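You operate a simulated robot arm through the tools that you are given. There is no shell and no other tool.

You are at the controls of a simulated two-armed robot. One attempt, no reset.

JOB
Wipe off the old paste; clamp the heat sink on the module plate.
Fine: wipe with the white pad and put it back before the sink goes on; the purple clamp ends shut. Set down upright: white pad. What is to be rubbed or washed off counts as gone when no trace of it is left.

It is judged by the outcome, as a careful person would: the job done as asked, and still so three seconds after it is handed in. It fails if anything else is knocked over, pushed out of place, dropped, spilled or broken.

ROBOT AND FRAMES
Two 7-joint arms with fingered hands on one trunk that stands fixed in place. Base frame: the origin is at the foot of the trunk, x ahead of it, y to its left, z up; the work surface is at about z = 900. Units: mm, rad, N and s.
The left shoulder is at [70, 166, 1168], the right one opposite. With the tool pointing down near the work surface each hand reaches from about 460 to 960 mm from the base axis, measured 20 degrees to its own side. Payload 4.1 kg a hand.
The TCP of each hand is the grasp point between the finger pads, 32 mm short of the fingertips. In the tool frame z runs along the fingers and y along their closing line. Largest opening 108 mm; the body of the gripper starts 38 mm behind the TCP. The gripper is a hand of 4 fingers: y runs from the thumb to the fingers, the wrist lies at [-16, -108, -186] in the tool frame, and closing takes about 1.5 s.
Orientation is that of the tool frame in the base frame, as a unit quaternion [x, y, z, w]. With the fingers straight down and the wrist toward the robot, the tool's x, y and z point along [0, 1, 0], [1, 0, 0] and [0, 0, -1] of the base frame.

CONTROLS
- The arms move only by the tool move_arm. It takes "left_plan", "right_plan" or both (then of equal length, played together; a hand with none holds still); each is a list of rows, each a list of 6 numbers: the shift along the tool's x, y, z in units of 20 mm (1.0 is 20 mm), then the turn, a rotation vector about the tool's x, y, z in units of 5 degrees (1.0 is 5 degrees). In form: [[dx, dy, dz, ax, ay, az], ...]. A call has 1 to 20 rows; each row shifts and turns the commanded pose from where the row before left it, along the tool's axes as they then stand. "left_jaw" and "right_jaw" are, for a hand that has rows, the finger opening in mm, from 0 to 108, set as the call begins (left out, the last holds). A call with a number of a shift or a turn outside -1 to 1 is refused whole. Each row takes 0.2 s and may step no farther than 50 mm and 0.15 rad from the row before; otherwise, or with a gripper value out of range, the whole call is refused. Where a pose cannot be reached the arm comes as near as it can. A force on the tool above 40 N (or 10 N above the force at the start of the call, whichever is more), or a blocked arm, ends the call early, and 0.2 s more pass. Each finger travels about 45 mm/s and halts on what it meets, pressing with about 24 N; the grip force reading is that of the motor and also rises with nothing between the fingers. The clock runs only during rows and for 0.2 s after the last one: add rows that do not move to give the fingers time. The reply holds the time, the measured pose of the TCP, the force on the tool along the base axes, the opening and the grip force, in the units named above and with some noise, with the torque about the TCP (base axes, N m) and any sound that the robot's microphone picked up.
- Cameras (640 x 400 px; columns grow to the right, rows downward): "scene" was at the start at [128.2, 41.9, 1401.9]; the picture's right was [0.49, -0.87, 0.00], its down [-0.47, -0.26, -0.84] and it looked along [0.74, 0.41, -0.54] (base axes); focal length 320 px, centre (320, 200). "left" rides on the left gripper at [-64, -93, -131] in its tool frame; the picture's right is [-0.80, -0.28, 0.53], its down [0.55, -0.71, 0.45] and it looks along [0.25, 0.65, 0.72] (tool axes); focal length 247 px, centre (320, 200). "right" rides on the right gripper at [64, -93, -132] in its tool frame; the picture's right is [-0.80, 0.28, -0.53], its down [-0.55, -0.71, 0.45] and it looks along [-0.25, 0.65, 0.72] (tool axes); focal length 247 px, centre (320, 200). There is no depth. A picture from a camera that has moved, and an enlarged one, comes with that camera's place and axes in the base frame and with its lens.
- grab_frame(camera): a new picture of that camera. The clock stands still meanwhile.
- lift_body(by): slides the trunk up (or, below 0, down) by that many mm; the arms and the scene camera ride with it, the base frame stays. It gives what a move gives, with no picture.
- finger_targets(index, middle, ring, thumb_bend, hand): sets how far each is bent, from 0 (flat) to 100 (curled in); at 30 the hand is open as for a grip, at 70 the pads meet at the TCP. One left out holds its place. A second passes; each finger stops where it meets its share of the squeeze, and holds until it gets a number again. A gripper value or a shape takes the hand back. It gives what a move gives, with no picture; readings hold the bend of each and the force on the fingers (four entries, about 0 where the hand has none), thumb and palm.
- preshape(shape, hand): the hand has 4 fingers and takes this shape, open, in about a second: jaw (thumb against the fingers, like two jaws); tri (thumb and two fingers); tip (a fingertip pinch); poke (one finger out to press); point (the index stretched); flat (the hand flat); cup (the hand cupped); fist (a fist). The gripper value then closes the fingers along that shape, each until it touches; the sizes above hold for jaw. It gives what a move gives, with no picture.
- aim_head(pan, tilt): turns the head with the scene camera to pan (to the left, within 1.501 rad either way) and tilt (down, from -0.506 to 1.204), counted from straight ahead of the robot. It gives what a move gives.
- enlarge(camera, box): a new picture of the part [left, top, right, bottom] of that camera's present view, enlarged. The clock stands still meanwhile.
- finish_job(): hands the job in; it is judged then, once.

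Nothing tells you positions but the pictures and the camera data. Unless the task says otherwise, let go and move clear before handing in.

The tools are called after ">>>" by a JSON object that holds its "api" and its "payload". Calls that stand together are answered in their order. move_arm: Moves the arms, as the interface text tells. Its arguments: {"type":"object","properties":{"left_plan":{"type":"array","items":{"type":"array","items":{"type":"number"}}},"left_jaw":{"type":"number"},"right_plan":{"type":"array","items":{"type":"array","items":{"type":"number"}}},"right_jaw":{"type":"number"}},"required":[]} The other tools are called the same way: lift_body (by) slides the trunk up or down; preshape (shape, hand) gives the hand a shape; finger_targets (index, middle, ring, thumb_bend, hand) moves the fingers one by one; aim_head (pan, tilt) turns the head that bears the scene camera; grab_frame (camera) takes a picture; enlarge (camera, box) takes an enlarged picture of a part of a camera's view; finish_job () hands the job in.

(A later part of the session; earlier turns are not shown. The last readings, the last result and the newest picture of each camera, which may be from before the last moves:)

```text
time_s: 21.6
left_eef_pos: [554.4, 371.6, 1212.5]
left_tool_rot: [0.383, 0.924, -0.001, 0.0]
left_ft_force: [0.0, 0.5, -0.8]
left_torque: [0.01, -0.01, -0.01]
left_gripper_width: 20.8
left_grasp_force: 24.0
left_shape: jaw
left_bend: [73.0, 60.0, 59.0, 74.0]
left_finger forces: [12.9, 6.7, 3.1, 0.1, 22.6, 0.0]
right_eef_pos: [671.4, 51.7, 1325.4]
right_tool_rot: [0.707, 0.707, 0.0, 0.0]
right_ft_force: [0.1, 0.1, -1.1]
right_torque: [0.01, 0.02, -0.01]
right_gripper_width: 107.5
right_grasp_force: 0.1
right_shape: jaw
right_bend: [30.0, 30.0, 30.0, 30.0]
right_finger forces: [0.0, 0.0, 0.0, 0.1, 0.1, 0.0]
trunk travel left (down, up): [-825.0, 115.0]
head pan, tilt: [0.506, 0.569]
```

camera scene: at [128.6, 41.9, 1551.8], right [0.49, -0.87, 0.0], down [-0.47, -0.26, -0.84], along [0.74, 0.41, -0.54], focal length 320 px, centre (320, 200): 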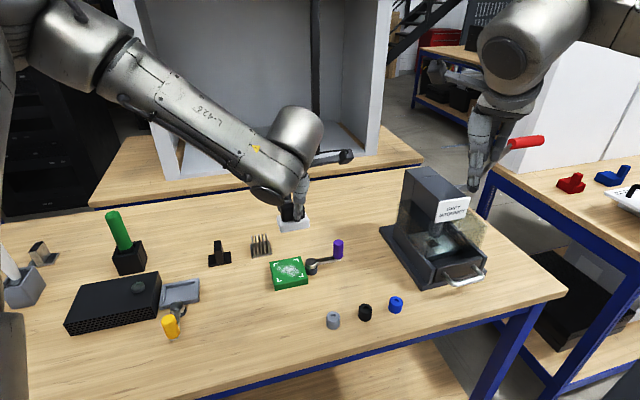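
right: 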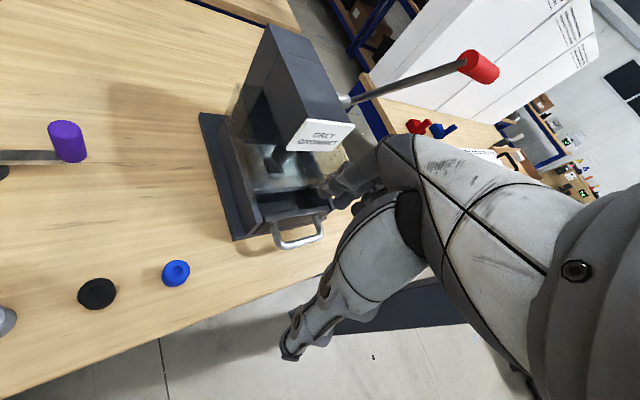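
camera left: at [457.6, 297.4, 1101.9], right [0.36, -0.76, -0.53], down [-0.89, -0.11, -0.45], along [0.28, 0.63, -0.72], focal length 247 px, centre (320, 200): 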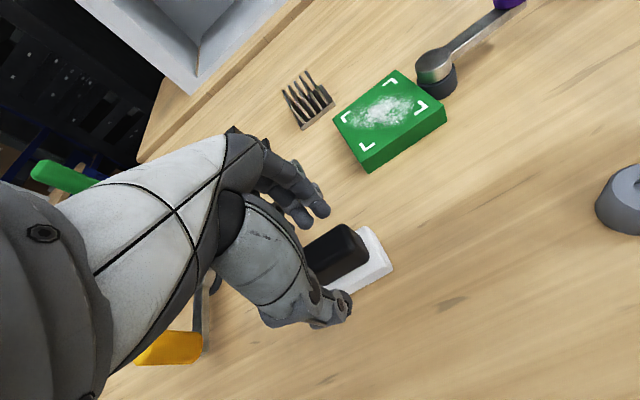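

>>> {"api": "lift_body", "payload": {"by": -150}}

>>> {"api": "move_arm", "payload": {"left_plan": [[0, 0, 0, 0, 0, 1], [0, 0, 0, 0, 0, 1], [0, 0, 0, 0, 0, 1], [0, 0, 0, 0, 0, 1], [0, 0, 0, 0, 0, 1], [0, 0, 0, 0, 0, 1], [0, 0, 0, 0, 0, 1], [0, 0, 0, 0, 0, 1], [0, 0, 0, 0, 0, 1], [0, 0, 0, 0, 0, 1], [0, 0, 0, 0, 0, 1], [0, 0, 0, 0, 0, 1], [0, 0, 0, 0, 0, 1], [0, 0, 0, 0, 0, 1], [0, 0, 0, 0, 0, 1], [0, 0, 0, 0, 0, 1], [0, 0, 0, 0, 0, 1], [0, 0, 0, 0, 0, 1]]}}

>>> {"api": "grab_frame", "payload": {"camera": "scene"}}

>>> {"api": "grab_frame", "payload": {"camera": "left"}}

```text
time_s: 23.3
left_eef_pos: [553.5, 370.9, 1064.5]
left_tool_rot: [0.383, 0.924, 0.0, 0.0]
left_ft_force: [-0.1, 0.4, -1.3]
left_torque: [-0.03, 0.0, -0.02]
left_gripper_width: 20.9
left_grasp_force: 24.4
left_shape: jaw
left_bend: [73.0, 60.0, 59.0, 74.0]
left_finger forces: [12.9, 6.7, 3.1, 0.1, 22.7, 0.1]
right_eef_pos: [671.4, 51.0, 1176.9]
right_tool_rot: [0.707, 0.707, 0.0, 0.0]
right_ft_force: [0.2, -0.1, 0.3]
right_torque: [0.02, -0.02, -0.01]
right_gripper_width: 107.5
right_grasp_force: 0.1
right_shape: jaw
right_bend: [30.0, 30.0, 30.0, 30.0]
right_finger forces: [0.0, 0.0, 0.0, 0.0, 0.1, 0.0]
trunk travel left (down, up): [-675.0, 265.0]
head pan, tilt: [0.506, 0.569]
```

```text
time_s: 27.1
left_eef_pos: [553.8, 371.9, 1064.1]
left_tool_rot: [0.924, 0.382, -0.002, 0.0]
left_ft_force: [-0.5, -0.5, 0.1]
left_torque: [0.0, -0.01, 0.04]
left_gripper_width: 21.3
left_grasp_force: 24.1
left_shape: jaw
left_bend: [73.0, 60.0, 59.0, 74.0]
left_finger forces: [12.9, 6.8, 3.1, 0.0, 22.7, 0.0]
right_eef_pos: [672.0, 52.7, 1175.7]
right_tool_rot: [0.707, 0.707, 0.0, 0.0]
right_ft_force: [-1.1, -0.2, -0.6]
right_torque: [-0.02, -0.02, -0.04]
right_gripper_width: 107.4
right_grasp_force: 0.0
right_shape: jaw
right_bend: [30.0, 30.0, 30.0, 30.0]
right_finger forces: [0.0, 0.0, 0.1, 0.1, 0.0, 0.0]
trunk travel left (down, up): [-675.0, 265.0]
head pan, tilt: [0.506, 0.569]
```

```text
taken
camera scene: at [128.7, 42.0, 1401.9], right [0.49, -0.87, 0.0], down [-0.47, -0.26, -0.84], along [0.74, 0.41, -0.54], focal length 320 px, centre (320, 200)
```

scene: 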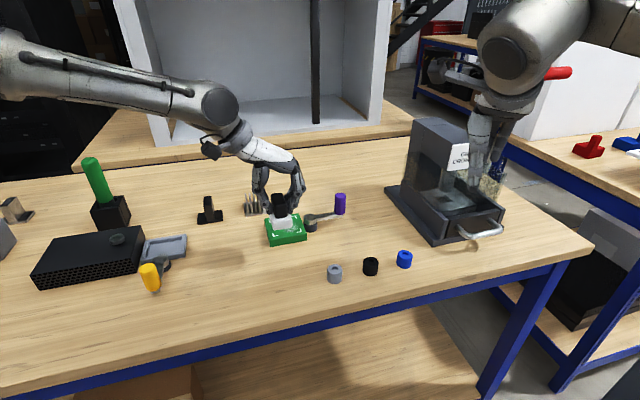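

```text
taken
camera left: at [442.1, 392.7, 1195.4], right [-0.77, -0.36, -0.53], down [-0.11, 0.89, -0.45], along [0.63, -0.28, -0.72], focal length 247 px, centre (320, 200)
```

left: 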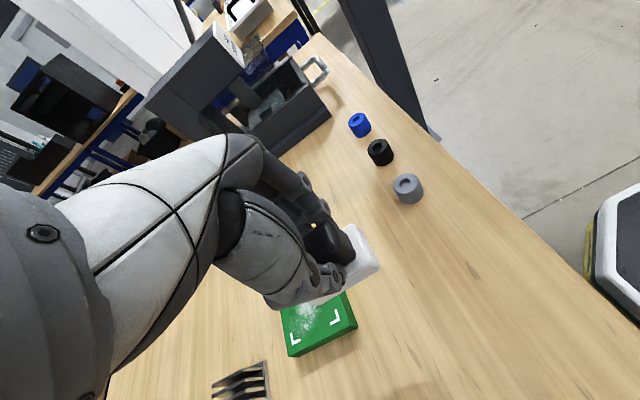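

Yaw −45° is comfortable. I'll move over the plate in this orientation and check for reach before lowering.

>>> {"api": "move_arm", "payload": {"left_plan": [[0.99, 0.015, 0, 0, 0, 0], [0.99, 0.015, 0, 0, 0, 0], [0.99, 0.015, 0, 0, 0, 0], [0.99, 0.015, 0, 0, 0, 0], [0.99, 0.015, 0, 0, 0, 0], [0, 0, 1, 0, 0, 0], [0, 0, 1, 0, 0, 0], [0, 0, 1, 0, 0, 0], [0, 0, 0.5, 0, 0, 0], [0, 0, 0, 0, 0, 0]]}}

>>> {"api": "enlarge", "payload": {"camera": "scene", "box": [230, 160, 350, 260]}}

>>> {"api": "enlarge", "payload": {"camera": "left", "box": [240, 160, 440, 360]}}

```text
time_s: 29.3
left_eef_pos: [623.3, 441.2, 993.7]
left_tool_rot: [0.924, 0.383, 0.0, 0.0]
left_ft_force: [-0.6, 0.0, -0.5]
left_torque: [0.01, -0.01, 0.02]
left_gripper_width: 20.6
left_grasp_force: 23.9
left_shape: jaw
left_bend: [73.0, 60.0, 59.0, 74.0]
left_finger forces: [13.0, 6.7, 3.1, 0.0, 22.8, 0.1]
right_eef_pos: [670.8, 51.6, 1176.9]
right_tool_rot: [0.707, 0.707, 0.0, 0.0]
right_ft_force: [-0.9, 0.2, 0.1]
right_torque: [0.01, 0.01, 0.02]
right_gripper_width: 107.7
right_grasp_force: 0.0
right_shape: jaw
right_bend: [30.0, 30.0, 30.0, 30.0]
right_finger forces: [0.0, 0.1, 0.0, 0.0, 0.1, 0.0]
trunk travel left (down, up): [-675.0, 265.0]
head pan, tilt: [0.506, 0.569]
```

```text
4.00 times, centred on (290, 210) of scene
camera zoom: at [128.3, 41.9, 1401.9], right [0.49, -0.87, 0.0], down [-0.47, -0.26, -0.84], along [0.74, 0.41, -0.54], focal length 1280 px, centre (440, 160)
```

zoom: 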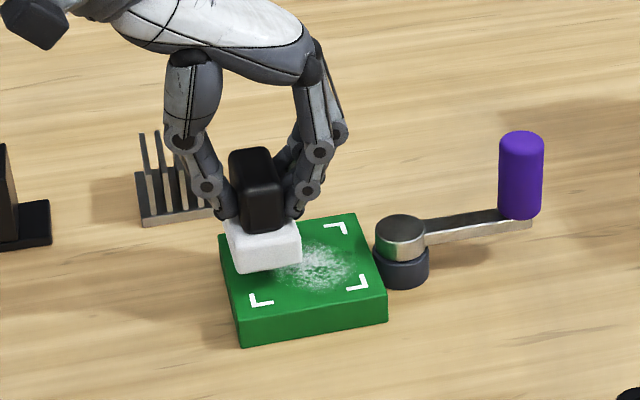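

```text
2.00 times, centred on (340, 260) of left
camera zoom: at [512.6, 462.4, 1125.9], right [-0.76, -0.36, -0.53], down [-0.11, 0.89, -0.45], along [0.64, -0.28, -0.72], focal length 494 px, centre (280, 80)
```

zoom: 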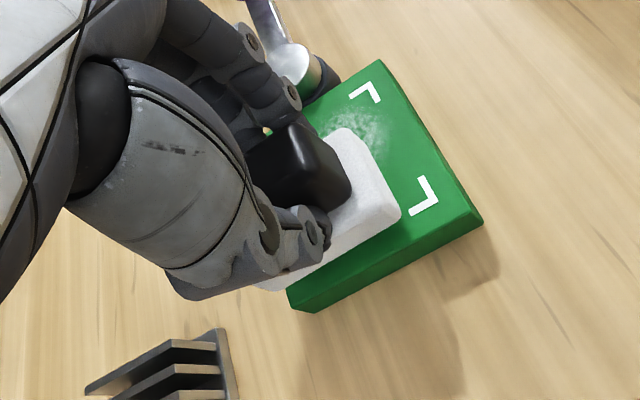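

>>> {"api": "move_arm", "payload": {"left_plan": [[0, 0, 0.35, 0, 0, 0], [0, 0, 0.3, 0, 0, 0], [0, 0, 0.05, 0, 0, 0], [0, 0, 0, 0, 0, 0]]}}

>>> {"api": "move_arm", "payload": {"left_plan": [[0, 0, 0.04, 0, 0, 0], [0, 0, 0, 0, 0, 0]]}}

```text
time_s: 30.3
left_eef_pos: [623.8, 440.1, 979.1]
left_tool_rot: [0.924, 0.383, 0.001, 0.0]
left_ft_force: [0.2, 0.5, 1.6]
left_torque: [-0.03, -0.02, -0.02]
left_gripper_width: 21.1
left_grasp_force: 24.1
left_shape: jaw
left_bend: [73.0, 60.0, 59.0, 74.0]
left_finger forces: [13.1, 6.7, 3.1, 0.0, 23.0, 0.1]
right_eef_pos: [670.7, 51.2, 1176.2]
right_tool_rot: [0.707, 0.707, 0.0, 0.0]
right_ft_force: [-0.9, 0.5, -0.1]
right_torque: [-0.01, 0.01, 0.02]
right_gripper_width: 107.5
right_grasp_force: 0.0
right_shape: jaw
right_bend: [30.0, 30.0, 30.0, 30.0]
right_finger forces: [0.0, 0.1, 0.0, 0.0, 0.0, 0.1]
trunk travel left (down, up): [-675.0, 265.0]
head pan, tilt: [0.506, 0.569]
```

```text
time_s: 30.9
left_eef_pos: [624.2, 439.5, 979.7]
left_tool_rot: [0.924, 0.383, 0.0, 0.0]
left_ft_force: [2.2, 2.0, 4.4]
left_torque: [-0.01, -0.07, 0.01]
left_gripper_width: 21.0
left_grasp_force: 23.5
left_shape: jaw
left_bend: [73.0, 60.0, 59.0, 74.0]
left_finger forces: [13.5, 7.0, 3.1, 0.0, 22.9, 0.0]
right_eef_pos: [671.5, 51.3, 1176.6]
right_tool_rot: [0.707, 0.707, 0.0, 0.0]
right_ft_force: [0.3, 0.7, 0.2]
right_torque: [0.02, -0.01, -0.02]
right_gripper_width: 107.4
right_grasp_force: 0.1
right_shape: jaw
right_bend: [30.0, 30.0, 30.0, 30.0]
right_finger forces: [0.0, 0.0, 0.1, 0.1, 0.0, 0.0]
trunk travel left (down, up): [-675.0, 265.0]
head pan, tilt: [0.506, 0.569]
```

>>> {"api": "move_arm", "payload": {"left_plan": [[0, 0.2, 0.025, 0, 0, 0], [0, 0.2, 0, 0, 0, 0], [0, 0.2, 0, 0, 0, 0], [0, 0.2, 0, 0, 0, 0], [0, 0.2, 0, 0, 0, 0], [0, 0.2, 0, 0, 0, 0], [0, 0.2, 0, 0, 0, 0], [0, 0.2, 0, 0, 0, 0], [0, 0.2, 0, 0, 0, 0], [0, 0.2, 0, 0, 0, 0], [0, 0.2, 0, 0, 0, 0]]}}

>>> {"api": "enlarge", "payload": {"camera": "scene", "box": [230, 160, 350, 260]}}

```text
time_s: 33.3
left_eef_pos: [652.1, 408.0, 980.2]
left_tool_rot: [0.924, 0.383, 0.001, -0.002]
left_ft_force: [0.1, -0.4, 0.1]
left_torque: [0.0, -0.03, -0.01]
left_gripper_width: 20.8
left_grasp_force: 24.5
left_shape: jaw
left_bend: [73.0, 60.0, 59.0, 74.0]
left_finger forces: [13.2, 6.8, 3.1, 0.0, 23.2, 0.1]
right_eef_pos: [672.1, 51.3, 1176.6]
right_tool_rot: [0.707, 0.707, 0.0, 0.0]
right_ft_force: [-0.3, -0.5, 0.2]
right_torque: [-0.05, 0.04, 0.0]
right_gripper_width: 107.8
right_grasp_force: 0.0
right_shape: jaw
right_bend: [30.0, 30.0, 30.0, 30.0]
right_finger forces: [0.0, 0.1, 0.0, 0.0, 0.0, 0.1]
trunk travel left (down, up): [-675.0, 265.0]
head pan, tilt: [0.506, 0.569]
```

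```text
4.00 times, centred on (290, 210) of scene
camera zoom: at [128.5, 41.7, 1401.8], right [0.49, -0.87, 0.0], down [-0.47, -0.26, -0.84], along [0.74, 0.41, -0.54], focal length 1280 px, centre (440, 160)
```

zoom: 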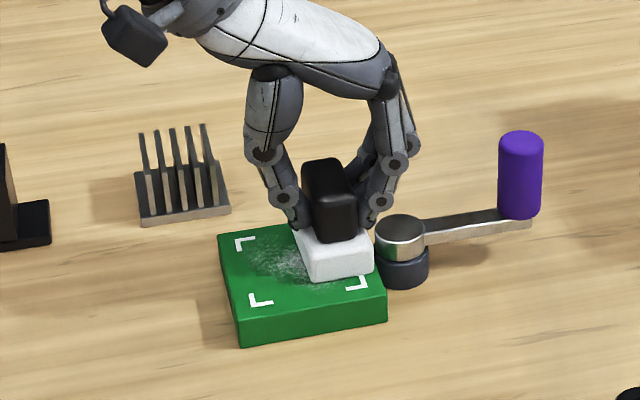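

The paste is thinning where wiped, but contact got light at the end. I'll press a little more and sweep back while watching force.

>>> {"api": "move_arm", "payload": {"left_plan": [[0, 0, 0.05, 0, 0, 0], [0, 0, 0.05, 0, 0, 0], [0, 0, 0.025, 0, 0, 0], [0, 0, 0, 0, 0, 0]]}}

>>> {"api": "move_arm", "payload": {"left_plan": [[0, -0.2, 0, 0, 0, 0], [0, -0.2, 0, 0, 0, 0], [0, -0.2, 0, 0, 0, 0], [0, -0.2, 0, 0, 0, 0]]}}

>>> {"api": "move_arm", "payload": {"left_plan": [[0, -0.2, 0, 0, 0, 0], [0, -0.2, 0, 0, 0, 0], [0, -0.2, 0, 0, 0, 0], [0, -0.2, 0, 0, 0, 0]]}}

>>> {"api": "enlarge", "payload": {"camera": "scene", "box": [230, 160, 350, 260]}}

```text
time_s: 34.3
left_eef_pos: [650.9, 408.1, 978.7]
left_tool_rot: [0.924, 0.383, 0.0, -0.001]
left_ft_force: [0.3, -0.1, 0.1]
left_torque: [0.02, -0.02, -0.02]
left_gripper_width: 21.0
left_grasp_force: 24.4
left_shape: jaw
left_bend: [73.0, 60.0, 59.0, 74.0]
left_finger forces: [13.4, 6.7, 3.1, 0.0, 23.3, 0.0]
left hand out of reach, approached as far as the arm can: row 1
right_eef_pos: [671.5, 52.6, 1176.3]
right_tool_rot: [0.707, 0.707, 0.0, 0.0]
right_ft_force: [0.4, -0.1, 0.3]
right_torque: [0.0, -0.02, -0.03]
right_gripper_width: 107.6
right_grasp_force: 0.1
right_shape: jaw
right_bend: [30.0, 30.0, 30.0, 30.0]
right_finger forces: [0.1, 0.0, 0.1, 0.0, 0.0, 0.0]
trunk travel left (down, up): [-675.0, 265.0]
head pan, tilt: [0.506, 0.569]
```

```text
time_s: 35.3
left_eef_pos: [642.9, 420.0, 979.8]
left_tool_rot: [0.924, 0.382, 0.0, 0.0]
left_ft_force: [1.2, -0.3, 3.9]
left_torque: [-0.02, -0.09, -0.01]
left_gripper_width: 21.1
left_grasp_force: 23.5
left_shape: jaw
left_bend: [73.0, 60.0, 59.0, 74.0]
left_finger forces: [14.1, 7.3, 3.3, 0.0, 23.1, 0.1]
right_eef_pos: [670.8, 51.5, 1176.4]
right_tool_rot: [0.707, 0.707, 0.0, 0.0]
right_ft_force: [-0.4, 0.3, -0.7]
right_torque: [0.0, -0.04, 0.04]
right_gripper_width: 107.8
right_grasp_force: 0.1
right_shape: jaw
right_bend: [30.0, 30.0, 30.0, 30.0]
right_finger forces: [0.0, 0.0, 0.1, 0.0, 0.0, 0.0]
trunk travel left (down, up): [-675.0, 265.0]
head pan, tilt: [0.506, 0.569]
```

```text
time_s: 36.3
left_eef_pos: [630.0, 429.9, 980.5]
left_tool_rot: [0.924, 0.383, 0.0, 0.0]
left_ft_force: [2.0, -0.4, 5.1]
left_torque: [-0.02, -0.11, 0.0]
left_gripper_width: 21.1
left_grasp_force: 24.9
left_shape: jaw
left_bend: [73.0, 60.0, 59.0, 74.0]
left_finger forces: [14.2, 7.5, 3.4, 0.0, 23.0, 0.0]
right_eef_pos: [671.2, 52.5, 1176.0]
right_tool_rot: [0.708, 0.706, 0.0, 0.001]
right_ft_force: [0.4, -0.3, -0.2]
right_torque: [-0.01, -0.01, -0.02]
right_gripper_width: 107.8
right_grasp_force: 0.1
right_shape: jaw
right_bend: [30.0, 30.0, 30.0, 30.0]
right_finger forces: [0.0, 0.0, 0.1, 0.0, 0.1, 0.0]
trunk travel left (down, up): [-675.0, 265.0]
head pan, tilt: [0.506, 0.569]
```

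```text
4.00 times, centred on (290, 210) of scene
camera zoom: at [127.6, 41.5, 1402.0], right [0.49, -0.87, 0.0], down [-0.47, -0.26, -0.84], along [0.74, 0.41, -0.54], focal length 1280 px, centre (440, 160)
```

zoom: 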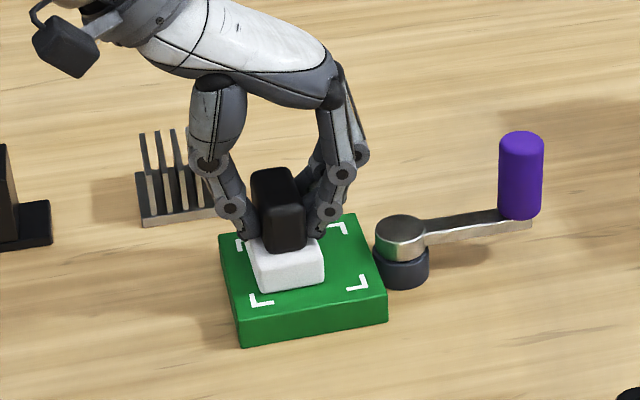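

>>> {"api": "enlarge", "payload": {"camera": "scene", "box": [265, 190, 325, 250]}}

>>> {"api": "enlarge", "payload": {"camera": "left", "box": [240, 160, 440, 360]}}

```text
6.67 times, centred on (295, 220) of scene
camera zoom: at [127.6, 41.5, 1402.0], right [0.49, -0.87, 0.0], down [-0.47, -0.26, -0.84], along [0.74, 0.41, -0.54], focal length 2133 px, centre (487, 67)
```

zoom: 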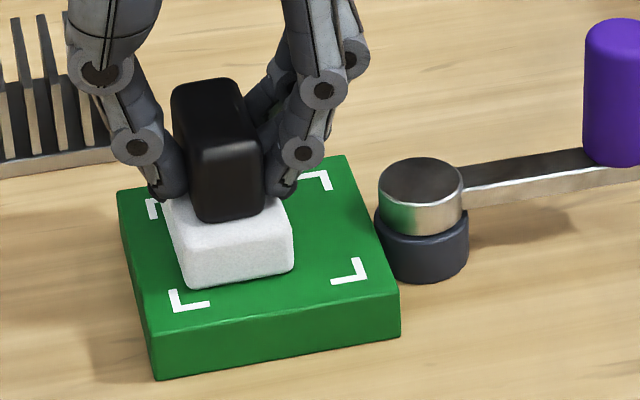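

```text
2.00 times, centred on (340, 260) of left
camera zoom: at [517.9, 451.5, 1111.4], right [-0.76, -0.36, -0.53], down [-0.11, 0.89, -0.45], along [0.64, -0.28, -0.72], focal length 494 px, centre (280, 80)
```

zoom: 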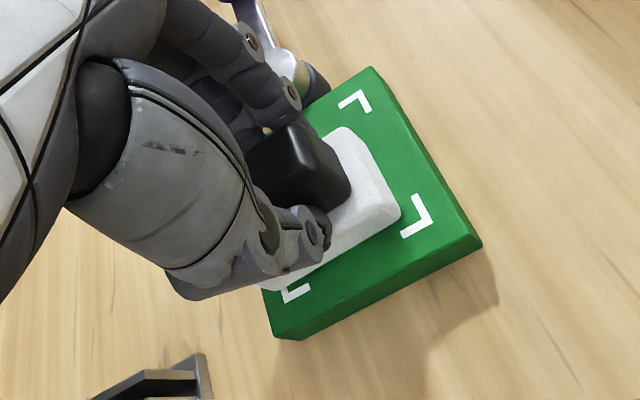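

The swept area looks clean now. I'll finish the back stroke, then lift and inspect the plate.

>>> {"api": "move_arm", "payload": {"left_plan": [[0, -0.2, 0, 0, 0, 0], [0, -0.2, 0, 0, 0, 0], [0, -0.2, 0, 0, 0, 0]]}}

>>> {"api": "move_arm", "payload": {"left_plan": [[-0.3, -0.2, -0.5, 0, 0, 0], [-1, 0, -1, 0, 0, 0], [-1, 0, -1, 0, 0, 0], [-1, 0, -0.5, 0, 0, 0], [-1, 0, 0, 0, 0, 0], [0, 0, 0, 0, 0, 0]]}}

>>> {"api": "enlarge", "payload": {"camera": "scene", "box": [255, 190, 335, 260]}}

>>> {"api": "grab_frame", "payload": {"camera": "left"}}

```text
time_s: 37.1
left_eef_pos: [622.4, 439.2, 979.4]
left_tool_rot: [0.924, 0.382, -0.001, 0.0]
left_ft_force: [0.8, -1.8, 6.1]
left_torque: [-0.08, -0.02, -0.01]
left_gripper_width: 21.2
left_grasp_force: 23.8
left_shape: jaw
left_bend: [73.0, 60.0, 59.0, 74.0]
left_finger forces: [14.1, 7.3, 3.3, 0.0, 23.1, 0.1]
right_eef_pos: [670.4, 52.7, 1177.3]
right_tool_rot: [0.707, 0.707, -0.001, -0.001]
right_ft_force: [0.5, -0.3, 0.5]
right_torque: [-0.04, -0.01, 0.0]
right_gripper_width: 107.8
right_grasp_force: 0.1
right_shape: jaw
right_bend: [30.0, 30.0, 30.0, 30.0]
right_finger forces: [0.0, 0.1, 0.1, 0.1, 0.0, 0.0]
trunk travel left (down, up): [-675.0, 265.0]
head pan, tilt: [0.506, 0.569]
```

```text
time_s: 38.5
left_eef_pos: [559.2, 383.1, 1038.2]
left_tool_rot: [0.924, 0.382, 0.0, 0.0]
left_ft_force: [0.6, -0.4, -0.3]
left_torque: [-0.01, 0.0, -0.02]
left_gripper_width: 21.2
left_grasp_force: 24.2
left_shape: jaw
left_bend: [73.0, 60.0, 59.0, 74.0]
left_finger forces: [13.3, 6.7, 3.0, 0.0, 23.1, 0.0]
right_eef_pos: [672.5, 53.1, 1176.4]
right_tool_rot: [0.707, 0.707, -0.001, 0.0]
right_ft_force: [0.0, 0.1, 0.4]
right_torque: [-0.02, 0.01, -0.04]
right_gripper_width: 107.5
right_grasp_force: 0.0
right_shape: jaw
right_bend: [30.0, 30.0, 30.0, 30.0]
right_finger forces: [0.0, 0.1, 0.0, 0.0, 0.0, 0.1]
trunk travel left (down, up): [-675.0, 265.0]
head pan, tilt: [0.506, 0.569]
```

```text
5.71 times, centred on (295, 225) of scene
camera zoom: at [128.9, 42.1, 1401.8], right [0.49, -0.87, 0.0], down [-0.47, -0.26, -0.84], along [0.74, 0.41, -0.54], focal length 1828 px, centre (463, 57)
```

zoom: 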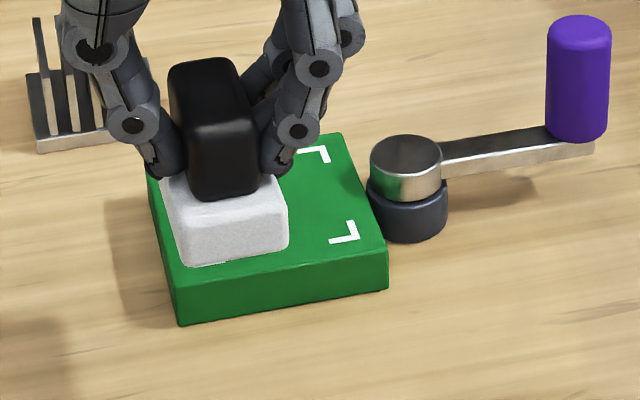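

```text
taken
camera left: at [447.2, 404.6, 1170.7], right [-0.76, -0.36, -0.53], down [-0.11, 0.89, -0.45], along [0.63, -0.28, -0.72], focal length 247 px, centre (320, 200)
```

left: 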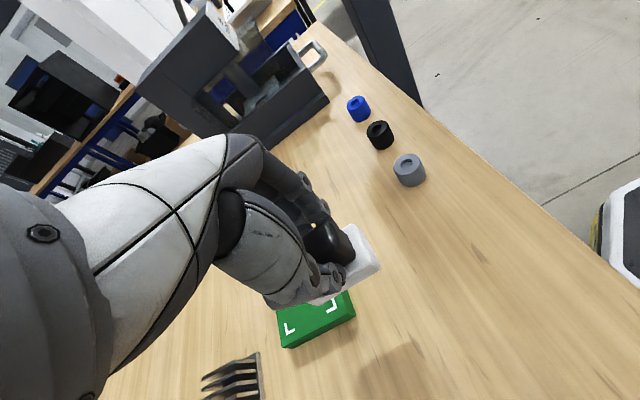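

>>> {"api": "move_arm", "payload": {"left_plan": [[-0.51, -0.83, -0.25, 0, 0, 0], [-0.51, -0.83, -0.25, 0, 0, 0], [-0.51, -0.83, -0.25, 0, 0, 0], [-0.51, -0.83, -0.25, 0, 0, 0], [0, 0, 0, 0, 0, 0]]}}

>>> {"api": "enlarge", "payload": {"camera": "scene", "box": [255, 200, 325, 255]}}

>>> {"api": "enlarge", "payload": {"camera": "left", "box": [220, 200, 400, 340]}}

```text
time_s: 39.7
left_eef_pos: [482.8, 397.9, 1059.3]
left_tool_rot: [0.924, 0.382, -0.001, -0.002]
left_ft_force: [0.1, 0.0, 0.2]
left_torque: [-0.03, -0.01, -0.01]
left_gripper_width: 21.0
left_grasp_force: 23.8
left_shape: jaw
left_bend: [73.0, 60.0, 59.0, 74.0]
left_finger forces: [13.3, 6.8, 3.0, 0.0, 23.1, 0.1]
right_eef_pos: [672.3, 51.6, 1175.3]
right_tool_rot: [0.707, 0.707, -0.001, 0.0]
right_ft_force: [-0.2, 0.4, -0.2]
right_torque: [-0.02, -0.02, 0.02]
right_gripper_width: 107.7
right_grasp_force: 0.0
right_shape: jaw
right_bend: [30.0, 30.0, 30.0, 30.0]
right_finger forces: [0.0, 0.1, 0.0, 0.0, 0.0, 0.0]
trunk travel left (down, up): [-675.0, 265.0]
head pan, tilt: [0.506, 0.569]
```

```text
7.27 times, centred on (290, 228) of scene
camera zoom: at [129.2, 41.2, 1401.8], right [0.49, -0.87, 0.0], down [-0.47, -0.26, -0.84], along [0.74, 0.41, -0.54], focal length 2327 px, centre (538, 0)
```

zoom: 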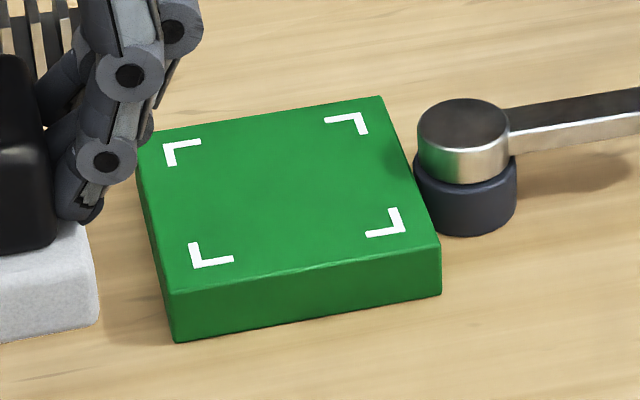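

```text
2.86 times, centred on (310, 270) of left
camera zoom: at [371.7, 419.8, 1191.2], right [-0.77, -0.36, -0.53], down [-0.11, 0.89, -0.45], along [0.63, -0.28, -0.72], focal length 706 px, centre (349, 0)
```

zoom: 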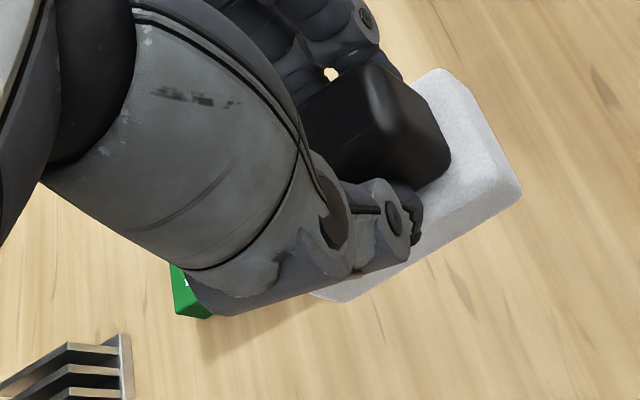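

The plate now looks clean; I'll zoom in tightly to make sure no trace is left.

>>> {"api": "enlarge", "payload": {"camera": "scene", "box": [270, 210, 310, 235]}}

>>> {"api": "enlarge", "payload": {"camera": "scene", "box": [285, 208, 310, 225]}}

```text
16.00 times, centred on (290, 222) of scene
camera zoom: at [129.2, 41.2, 1401.8], right [0.49, -0.87, 0.0], down [-0.47, -0.26, -0.84], along [0.74, 0.41, -0.54], focal length 5119 px, centre (800, -160)
```

zoom: 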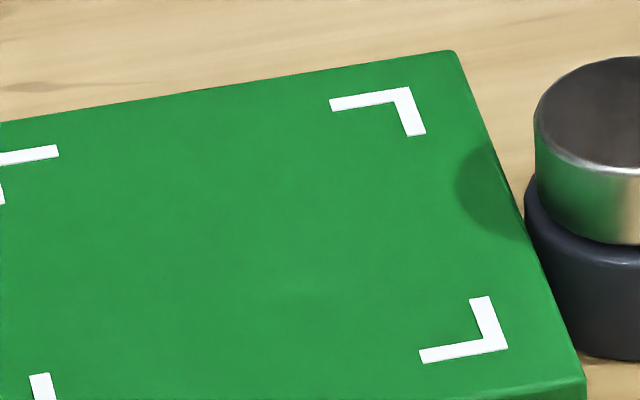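

```text
16.00 times, centred on (298, 216) of scene
camera zoom: at [129.2, 41.2, 1401.8], right [0.49, -0.87, 0.0], down [-0.47, -0.26, -0.84], along [0.74, 0.41, -0.54], focal length 5119 px, centre (680, -64)
```

zoom: 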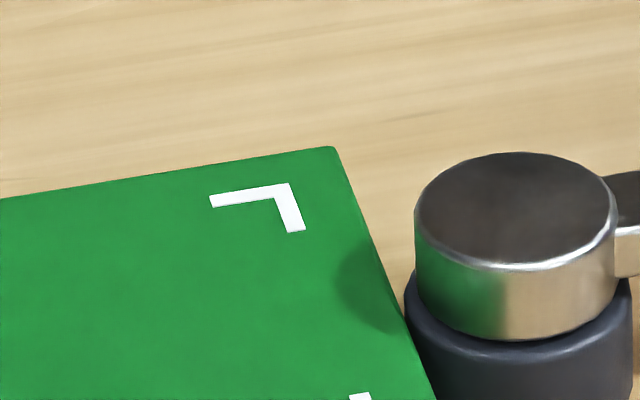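

>>> {"api": "enlarge", "payload": {"camera": "scene", "box": [268, 218, 308, 243]}}

>>> {"api": "enlarge", "payload": {"camera": "scene", "box": [275, 215, 297, 230]}}

```text
16.00 times, centred on (288, 230) of scene
camera zoom: at [129.2, 41.2, 1401.8], right [0.49, -0.87, 0.0], down [-0.47, -0.26, -0.84], along [0.74, 0.41, -0.54], focal length 5119 px, centre (832, -288)
```

zoom: 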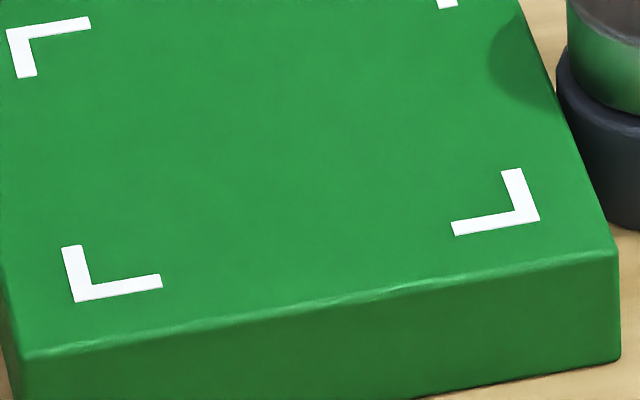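

```text
16.00 times, centred on (286, 222) of scene
camera zoom: at [129.2, 41.2, 1401.8], right [0.49, -0.87, 0.0], down [-0.47, -0.26, -0.84], along [0.74, 0.41, -0.54], focal length 5119 px, centre (864, -160)
```

zoom: 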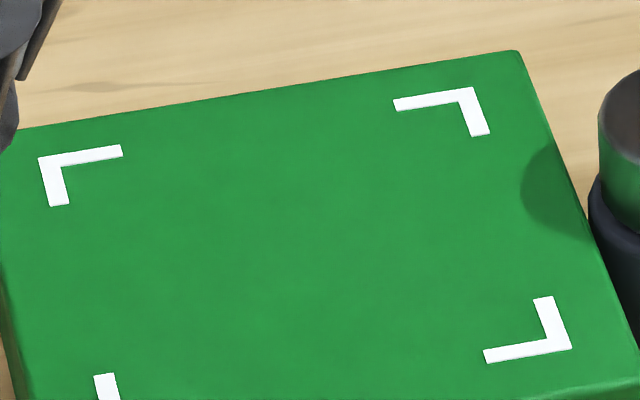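

No trace is visible, but for margin I'll make one more pass shifted toward the near edge of the plate.

>>> {"api": "move_arm", "payload": {"left_plan": [[0.97, 0.5875, 0.15, 0, 0, 0], [0.97, 0.5875, 0.15, 0, 0, 0], [0.97, 0.5875, 0.15, 0, 0, 0], [0.97, 0.5875, 0.15, 0, 0, 0], [0.97, 0.5875, 0.15, 0, 0, 0], [0.97, 0.5875, 0.15, 0, 0, 0], [0, 0, 1, 0, 0, 0], [0, 0, 1, 0, 0, 0], [0, 0, 0.85, 0, 0, 0], [0, 0, 0, 0, 0, 0]]}}

>>> {"api": "enlarge", "payload": {"camera": "scene", "box": [230, 160, 350, 260]}}

```text
time_s: 41.9
left_eef_pos: [616.9, 432.0, 983.7]
left_tool_rot: [0.924, 0.383, -0.001, 0.0]
left_ft_force: [0.3, 0.7, -0.2]
left_torque: [-0.01, 0.04, 0.03]
left_gripper_width: 20.8
left_grasp_force: 24.3
left_shape: jaw
left_bend: [73.0, 60.0, 59.0, 74.0]
left_finger forces: [13.1, 6.7, 3.0, 0.1, 22.8, 0.0]
right_eef_pos: [671.2, 52.2, 1177.5]
right_tool_rot: [0.707, 0.707, 0.0, 0.0]
right_ft_force: [0.7, 0.3, -0.5]
right_torque: [0.03, 0.03, -0.01]
right_gripper_width: 107.4
right_grasp_force: 0.0
right_shape: jaw
right_bend: [30.0, 30.0, 30.0, 30.0]
right_finger forces: [0.0, 0.0, 0.0, 0.0, 0.0, 0.0]
trunk travel left (down, up): [-675.0, 265.0]
head pan, tilt: [0.506, 0.569]
```

```text
4.00 times, centred on (290, 210) of scene
camera zoom: at [127.8, 42.2, 1402.0], right [0.49, -0.87, 0.0], down [-0.47, -0.26, -0.84], along [0.74, 0.41, -0.54], focal length 1280 px, centre (440, 160)
```

zoom: 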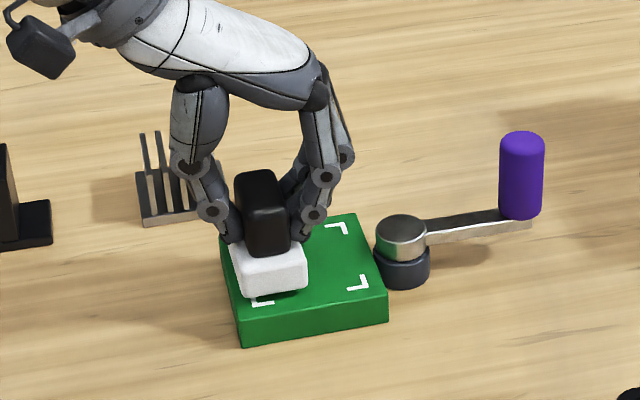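

>>> {"api": "move_arm", "payload": {"left_plan": [[0, 0, 0.1, 0, 0, 0], [0, 0, 0.1, 0, 0, 0], [0, 0, 0.04, 0, 0, 0], [0, 0, 0, 0, 0, 0]]}}

>>> {"api": "move_arm", "payload": {"left_plan": [[0, 0.2, 0.03, 0, 0, 0], [0, 0.2, 0, 0, 0, 0], [0, 0.2, 0, 0, 0, 0], [0, 0.2, 0, 0, 0, 0], [0, 0.2, 0, 0, 0, 0]]}}

>>> {"api": "move_arm", "payload": {"left_plan": [[0, 0.2, 0, 0, 0, 0], [0, 0.2, 0, 0, 0, 0], [0, 0.2, 0, 0, 0, 0], [0, 0.2, 0, 0, 0, 0], [0, 0.2, 0, 0, 0, 0]]}}

```text
time_s: 42.9
left_eef_pos: [616.4, 432.7, 978.6]
left_tool_rot: [0.924, 0.382, -0.001, 0.0]
left_ft_force: [0.4, 0.5, 0.0]
left_torque: [0.0, 0.0, -0.02]
left_gripper_width: 21.2
left_grasp_force: 24.7
left_shape: jaw
left_bend: [73.0, 60.0, 59.0, 74.0]
left_finger forces: [13.1, 6.7, 3.0, 0.0, 22.8, 0.0]
right_eef_pos: [671.9, 52.9, 1177.1]
right_tool_rot: [0.707, 0.707, 0.0, 0.0]
right_ft_force: [-0.8, -0.1, -0.7]
right_torque: [0.0, 0.01, -0.03]
right_gripper_width: 107.7
right_grasp_force: 0.1
right_shape: jaw
right_bend: [30.0, 30.0, 30.0, 30.0]
right_finger forces: [0.0, 0.0, 0.0, 0.0, 0.0, 0.0]
trunk travel left (down, up): [-675.0, 265.0]
head pan, tilt: [0.506, 0.569]
```

```text
time_s: 44.1
left_eef_pos: [629.0, 418.1, 979.7]
left_tool_rot: [0.924, 0.382, 0.0, 0.0]
left_ft_force: [-1.1, 1.7, 7.6]
left_torque: [0.05, 0.06, 0.01]
left_gripper_width: 21.4
left_grasp_force: 24.1
left_shape: jaw
left_bend: [73.0, 60.0, 59.0, 74.0]
left_finger forces: [12.7, 6.5, 2.9, 0.0, 24.7, 0.0]
right_eef_pos: [670.0, 51.3, 1177.4]
right_tool_rot: [0.707, 0.707, 0.0, 0.0]
right_ft_force: [-0.6, 0.4, 0.2]
right_torque: [0.0, 0.03, 0.01]
right_gripper_width: 107.4
right_grasp_force: 0.0
right_shape: jaw
right_bend: [30.0, 30.0, 30.0, 30.0]
right_finger forces: [0.1, 0.0, 0.1, 0.0, 0.0, 0.1]
trunk travel left (down, up): [-675.0, 265.0]
head pan, tilt: [0.506, 0.569]
```

```text
time_s: 45.3
left_eef_pos: [642.7, 402.8, 980.4]
left_tool_rot: [0.923, 0.384, 0.001, 0.0]
left_ft_force: [-1.6, 1.1, 7.0]
left_torque: [0.02, -0.02, 0.02]
left_gripper_width: 21.1
left_grasp_force: 23.6
left_shape: jaw
left_bend: [73.0, 60.0, 59.0, 74.0]
left_finger forces: [12.7, 6.6, 3.0, 0.0, 24.4, 0.0]
right_eef_pos: [670.4, 51.4, 1177.9]
right_tool_rot: [0.707, 0.707, -0.001, 0.0]
right_ft_force: [0.4, 0.3, -0.5]
right_torque: [0.03, 0.03, 0.0]
right_gripper_width: 107.7
right_grasp_force: 0.0
right_shape: jaw
right_bend: [30.0, 30.0, 30.0, 30.0]
right_finger forces: [0.1, 0.0, 0.0, 0.1, 0.0, 0.0]
trunk travel left (down, up): [-675.0, 265.0]
head pan, tilt: [0.506, 0.569]
```

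>>> {"api": "move_arm", "payload": {"left_plan": [[0, -0.2, 0, 0, 0, 0], [0, -0.2, 0, 0, 0, 0], [0, -0.2, 0, 0, 0, 0], [0, -0.2, 0, 0, 0, 0], [0, -0.2, 0, 0, 0, 0], [0, -0.2, 0, 0, 0, 0], [0, -0.2, 0, 0, 0, 0], [0, -0.2, 0, 0, 0, 0], [0, -0.2, 0, 0, 0, 0], [0, -0.2, 0, 0, 0, 0]]}}

>>> {"api": "move_arm", "payload": {"left_plan": [[-0.2, -0.1, -0.5, 0, 0, 0], [-0.9, -0.6, -1, 0, 0, 0], [-0.97, -0.6, -1, 0, 0, 0], [-0.97, -0.6, -0.8, 0, 0, 0], [-0.97, -0.6, -0.3, 0, 0, 0], [-0.97, -0.6, -0.3, 0, 0, 0], [-0.97, -0.6, -0.3, 0, 0, 0], [0, 0, 0, 0, 0, 0]]}}

>>> {"api": "enlarge", "payload": {"camera": "scene", "box": [265, 205, 315, 245]}}

```text
time_s: 47.5
left_eef_pos: [615.2, 431.2, 979.3]
left_tool_rot: [0.924, 0.383, 0.001, 0.0]
left_ft_force: [1.9, -1.5, 7.8]
left_torque: [-0.06, -0.07, 0.0]
left_gripper_width: 21.1
left_grasp_force: 24.2
left_shape: jaw
left_bend: [73.0, 60.0, 59.0, 75.0]
left_finger forces: [14.3, 7.7, 3.6, 0.0, 23.1, 0.0]
right_eef_pos: [670.0, 51.1, 1176.2]
right_tool_rot: [0.707, 0.707, 0.0, 0.0]
right_ft_force: [-0.2, -0.4, 0.3]
right_torque: [0.05, -0.01, 0.01]
right_gripper_width: 107.6
right_grasp_force: 0.1
right_shape: jaw
right_bend: [30.0, 30.0, 30.0, 30.0]
right_finger forces: [0.0, 0.1, 0.0, 0.1, 0.0, 0.0]
trunk travel left (down, up): [-675.0, 265.0]
head pan, tilt: [0.506, 0.569]
```

```text
time_s: 49.3
left_eef_pos: [479.3, 398.0, 1061.5]
left_tool_rot: [0.924, 0.383, 0.0, -0.001]
left_ft_force: [-0.2, 0.3, -0.8]
left_torque: [0.0, 0.01, 0.03]
left_gripper_width: 21.1
left_grasp_force: 23.9
left_shape: jaw
left_bend: [73.0, 60.0, 59.0, 74.0]
left_finger forces: [13.0, 6.6, 3.1, 0.0, 22.7, 0.0]
right_eef_pos: [671.4, 50.4, 1175.4]
right_tool_rot: [0.707, 0.707, 0.0, 0.0]
right_ft_force: [1.2, -0.8, 0.4]
right_torque: [0.02, 0.01, -0.01]
right_gripper_width: 107.3
right_grasp_force: 0.0
right_shape: jaw
right_bend: [30.0, 30.0, 30.0, 30.0]
right_finger forces: [0.2, 0.1, 0.0, 0.0, 0.0, 0.0]
trunk travel left (down, up): [-675.0, 265.0]
head pan, tilt: [0.506, 0.569]
```

```text
10.00 times, centred on (290, 225) of scene
camera zoom: at [129.1, 41.4, 1401.8], right [0.49, -0.87, 0.0], down [-0.47, -0.26, -0.84], along [0.74, 0.41, -0.54], focal length 3199 px, centre (620, -50)
```

zoom: 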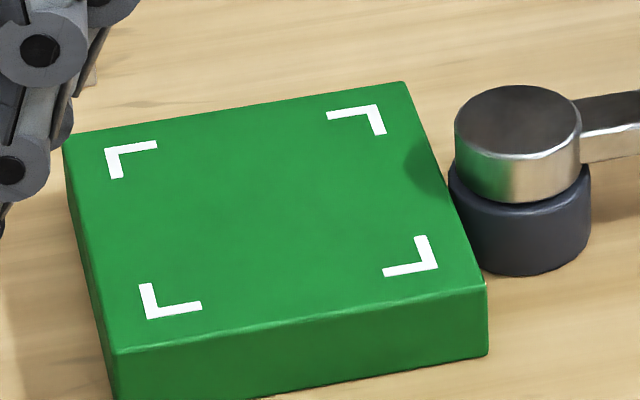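

The plate is clean. Now I'll rotate back to yaw +45° to put the pad back where it stood.

>>> {"api": "move_arm", "payload": {"left_plan": [[0, 0, 0, 0, 0, -1], [0, 0, 0, 0, 0, -1], [0, 0, 0, 0, 0, -1], [0, 0, 0, 0, 0, -1], [0, 0, 0, 0, 0, -1], [0, 0, 0, 0, 0, -1], [0, 0, 0, 0, 0, -1], [0, 0, 0, 0, 0, -1], [0, 0, 0, 0, 0, -1], [0, 0, 0, 0, 0, -1], [0, 0, 0, 0, 0, -1], [0, 0, 0, 0, 0, -1], [0, 0, 0, 0, 0, -1], [0, 0, 0, 0, 0, -1], [0, 0, 0, 0, 0, -1], [0, 0, 0, 0, 0, -1], [0, 0, 0, 0, 0, -1], [0, 0, 0, 0, 0, -1]]}}

>>> {"api": "move_arm", "payload": {"left_plan": [[0, 0, 0.5, 0, 0, 0], [0, 0, 0, 0, 0, 0]]}}

```text
time_s: 53.1
left_eef_pos: [478.8, 400.8, 1061.9]
left_tool_rot: [0.382, 0.924, 0.0, 0.001]
left_ft_force: [0.2, 0.0, -0.3]
left_torque: [0.0, 0.0, 0.01]
left_gripper_width: 21.3
left_grasp_force: 23.5
left_shape: jaw
left_bend: [73.0, 60.0, 59.0, 74.0]
left_finger forces: [12.8, 6.4, 3.1, 0.0, 22.3, 0.1]
right_eef_pos: [672.3, 49.7, 1175.5]
right_tool_rot: [0.707, 0.707, 0.0, 0.0]
right_ft_force: [0.5, -0.4, 0.7]
right_torque: [0.02, -0.03, -0.01]
right_gripper_width: 107.7
right_grasp_force: 0.0
right_shape: jaw
right_bend: [30.0, 30.0, 30.0, 30.0]
right_finger forces: [0.1, 0.0, 0.1, 0.1, 0.0, 0.0]
trunk travel left (down, up): [-675.0, 265.0]
head pan, tilt: [0.506, 0.569]
```

```text
time_s: 53.7
left_eef_pos: [479.4, 399.8, 1051.3]
left_tool_rot: [0.383, 0.924, 0.0, 0.0]
left_ft_force: [-0.6, 0.6, -0.2]
left_torque: [0.05, -0.03, 0.0]
left_gripper_width: 21.0
left_grasp_force: 24.3
left_shape: jaw
left_bend: [73.0, 60.0, 59.0, 74.0]
left_finger forces: [12.9, 6.5, 3.0, 0.0, 22.3, 0.0]
right_eef_pos: [673.1, 50.7, 1176.6]
right_tool_rot: [0.707, 0.707, 0.0, 0.0]
right_ft_force: [0.5, 0.3, -1.4]
right_torque: [0.02, -0.04, 0.0]
right_gripper_width: 107.7
right_grasp_force: 0.1
right_shape: jaw
right_bend: [30.0, 30.0, 30.0, 30.0]
right_finger forces: [0.0, 0.0, 0.0, 0.0, 0.1, 0.0]
trunk travel left (down, up): [-675.0, 265.0]
head pan, tilt: [0.506, 0.569]
```

>>> {"api": "move_arm", "payload": {"left_plan": [[-0.09, 0.138, 1, 0, 0, 0], [0, 0, 1, 0, 0, 0], [0, 0, 1, 0, 0, 0], [0, 0, 1, 0, 0, 0], [0, 0, 0.3, 0, 0, 0], [0, 0, 0, 0, 0, 0]]}}

>>> {"api": "enlarge", "payload": {"camera": "scene", "box": [220, 240, 290, 290]}}

```text
time_s: 55.1
left_eef_pos: [482.7, 401.8, 966.7]
left_tool_rot: [0.383, 0.924, 0.001, 0.0]
left_ft_force: [0.4, 0.1, -0.5]
left_torque: [0.04, -0.03, 0.02]
left_gripper_width: 21.0
left_grasp_force: 24.3
left_shape: jaw
left_bend: [73.0, 60.0, 59.0, 74.0]
left_finger forces: [12.9, 6.5, 3.0, 0.1, 22.2, 0.0]
right_eef_pos: [671.2, 53.2, 1177.2]
right_tool_rot: [0.707, 0.707, 0.0, 0.0]
right_ft_force: [-0.2, -0.3, -0.6]
right_torque: [0.01, -0.01, 0.02]
right_gripper_width: 107.6
right_grasp_force: 0.0
right_shape: jaw
right_bend: [30.0, 30.0, 30.0, 30.0]
right_finger forces: [0.0, 0.0, 0.0, 0.0, 0.0, 0.1]
trunk travel left (down, up): [-675.0, 265.0]
head pan, tilt: [0.506, 0.569]
```

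```text
8.00 times, centred on (255, 265) of scene
camera zoom: at [128.3, 41.8, 1401.9], right [0.49, -0.87, 0.0], down [-0.47, -0.26, -0.84], along [0.74, 0.41, -0.54], focal length 2559 px, centre (840, -320)
```

zoom: 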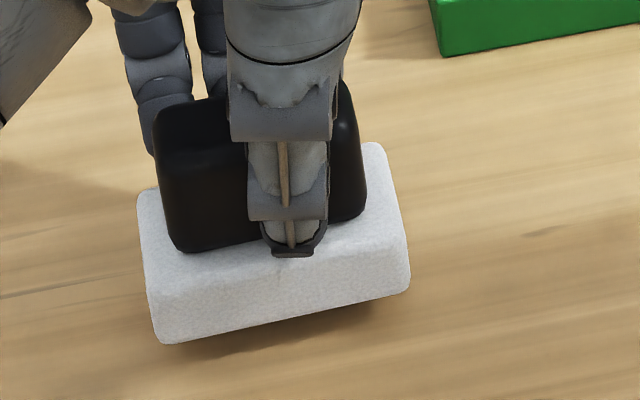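

>>> {"api": "move_arm", "payload": {"left_plan": [[0, 0, 0.2, 0, 0, 0], [0, 0, 0.1, 0, 0, 0], [0, 0, 0.05, 0, 0, 0], [0, 0, 0, 0, 0, 0]]}}

>>> {"api": "move_arm", "payload": {"left_plan": [[0, 0, 0.05, 0, 0, 0], [0, 0, 0, 0, 0, 0]]}}

```text
time_s: 56.1
left_eef_pos: [483.3, 401.7, 960.4]
left_tool_rot: [0.383, 0.924, 0.0, 0.001]
left_ft_force: [0.0, 0.5, -0.5]
left_torque: [0.0, -0.01, 0.0]
left_gripper_width: 20.9
left_grasp_force: 24.1
left_shape: jaw
left_bend: [73.0, 60.0, 59.0, 74.0]
left_finger forces: [12.7, 6.5, 2.9, 0.0, 22.3, 0.0]
right_eef_pos: [671.8, 52.4, 1177.3]
right_tool_rot: [0.708, 0.706, 0.0, 0.0]
right_ft_force: [0.5, 0.3, -0.2]
right_torque: [0.0, 0.02, 0.0]
right_gripper_width: 107.5
right_grasp_force: 0.1
right_shape: jaw
right_bend: [30.0, 30.0, 30.0, 30.0]
right_finger forces: [0.1, 0.1, 0.0, 0.0, 0.1, 0.0]
trunk travel left (down, up): [-675.0, 265.0]
head pan, tilt: [0.506, 0.569]
```

```text
time_s: 56.7
left_eef_pos: [483.5, 400.1, 958.6]
left_tool_rot: [0.382, 0.924, -0.001, 0.0]
left_ft_force: [-0.2, 0.5, -1.3]
left_torque: [0.01, 0.0, 0.03]
left_gripper_width: 20.8
left_grasp_force: 23.9
left_shape: jaw
left_bend: [73.0, 60.0, 59.0, 74.0]
left_finger forces: [12.7, 6.5, 3.0, 0.0, 22.3, 0.1]
right_eef_pos: [671.3, 52.0, 1176.2]
right_tool_rot: [0.707, 0.707, 0.001, 0.0]
right_ft_force: [0.6, 0.3, -0.3]
right_torque: [0.03, 0.02, -0.02]
right_gripper_width: 107.6
right_grasp_force: 0.1
right_shape: jaw
right_bend: [30.0, 30.0, 30.0, 30.0]
right_finger forces: [0.1, 0.0, 0.0, 0.0, 0.0, 0.0]
trunk travel left (down, up): [-675.0, 265.0]
head pan, tilt: [0.506, 0.569]
```

>>> {"api": "move_arm", "payload": {"left_plan": [[0, 0, 0.05, 0, 0, 0], [0, 0, 0, 0, 0, 0]]}}

```text
time_s: 57.3
left_eef_pos: [482.0, 400.9, 958.3]
left_tool_rot: [0.383, 0.924, 0.0, 0.0]
left_ft_force: [-0.6, 0.0, -1.3]
left_torque: [0.01, -0.02, 0.03]
left_gripper_width: 21.4
left_grasp_force: 23.8
left_shape: jaw
left_bend: [73.0, 60.0, 59.0, 74.0]
left_finger forces: [12.8, 6.5, 3.0, 0.0, 22.3, 0.0]
right_eef_pos: [672.0, 52.3, 1176.9]
right_tool_rot: [0.707, 0.707, 0.0, 0.0]
right_ft_force: [0.1, -0.5, -0.2]
right_torque: [-0.05, 0.02, -0.02]
right_gripper_width: 107.4
right_grasp_force: 0.0
right_shape: jaw
right_bend: [30.0, 30.0, 30.0, 30.0]
right_finger forces: [0.0, 0.0, 0.1, 0.0, 0.0, 0.0]
trunk travel left (down, up): [-675.0, 265.0]
head pan, tilt: [0.506, 0.569]
```

>>> {"api": "move_arm", "payload": {"left_plan": [[0, 0, 0.05, 0, 0, 0], [0, 0, 0, 0, 0, 0]]}}

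>>> {"api": "enlarge", "payload": {"camera": "scene", "box": [220, 240, 290, 290]}}

```text
time_s: 57.9
left_eef_pos: [482.5, 400.9, 956.2]
left_tool_rot: [0.383, 0.924, 0.0, 0.001]
left_ft_force: [1.1, 2.1, 6.5]
left_torque: [0.09, -0.03, -0.03]
left_gripper_width: 21.5
left_grasp_force: 23.7
left_shape: jaw
left_bend: [73.0, 60.0, 59.0, 75.0]
left_finger forces: [13.8, 7.1, 3.4, 0.1, 22.5, 0.1]
right_eef_pos: [672.2, 52.1, 1176.9]
right_tool_rot: [0.707, 0.707, 0.0, 0.0]
right_ft_force: [-0.3, 0.2, 0.1]
right_torque: [0.02, -0.03, 0.01]
right_gripper_width: 107.5
right_grasp_force: 0.2
right_shape: jaw
right_bend: [30.0, 30.0, 30.0, 30.0]
right_finger forces: [0.0, 0.1, 0.1, 0.0, 0.0, 0.1]
trunk travel left (down, up): [-675.0, 265.0]
head pan, tilt: [0.506, 0.569]
```

```text
8.00 times, centred on (255, 265) of scene
camera zoom: at [127.7, 41.6, 1402.1], right [0.49, -0.87, 0.0], down [-0.47, -0.26, -0.84], along [0.74, 0.41, -0.54], focal length 2559 px, centre (840, -320)
```

zoom: 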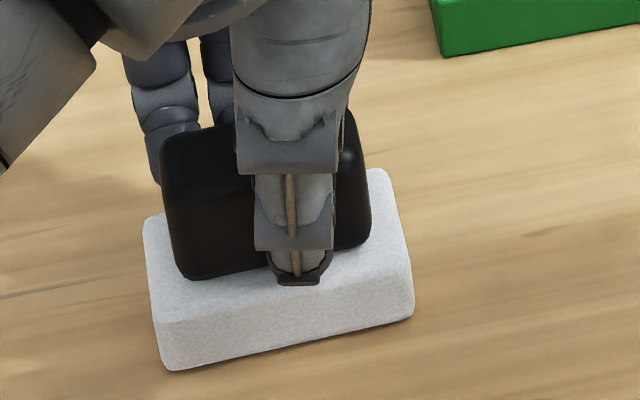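

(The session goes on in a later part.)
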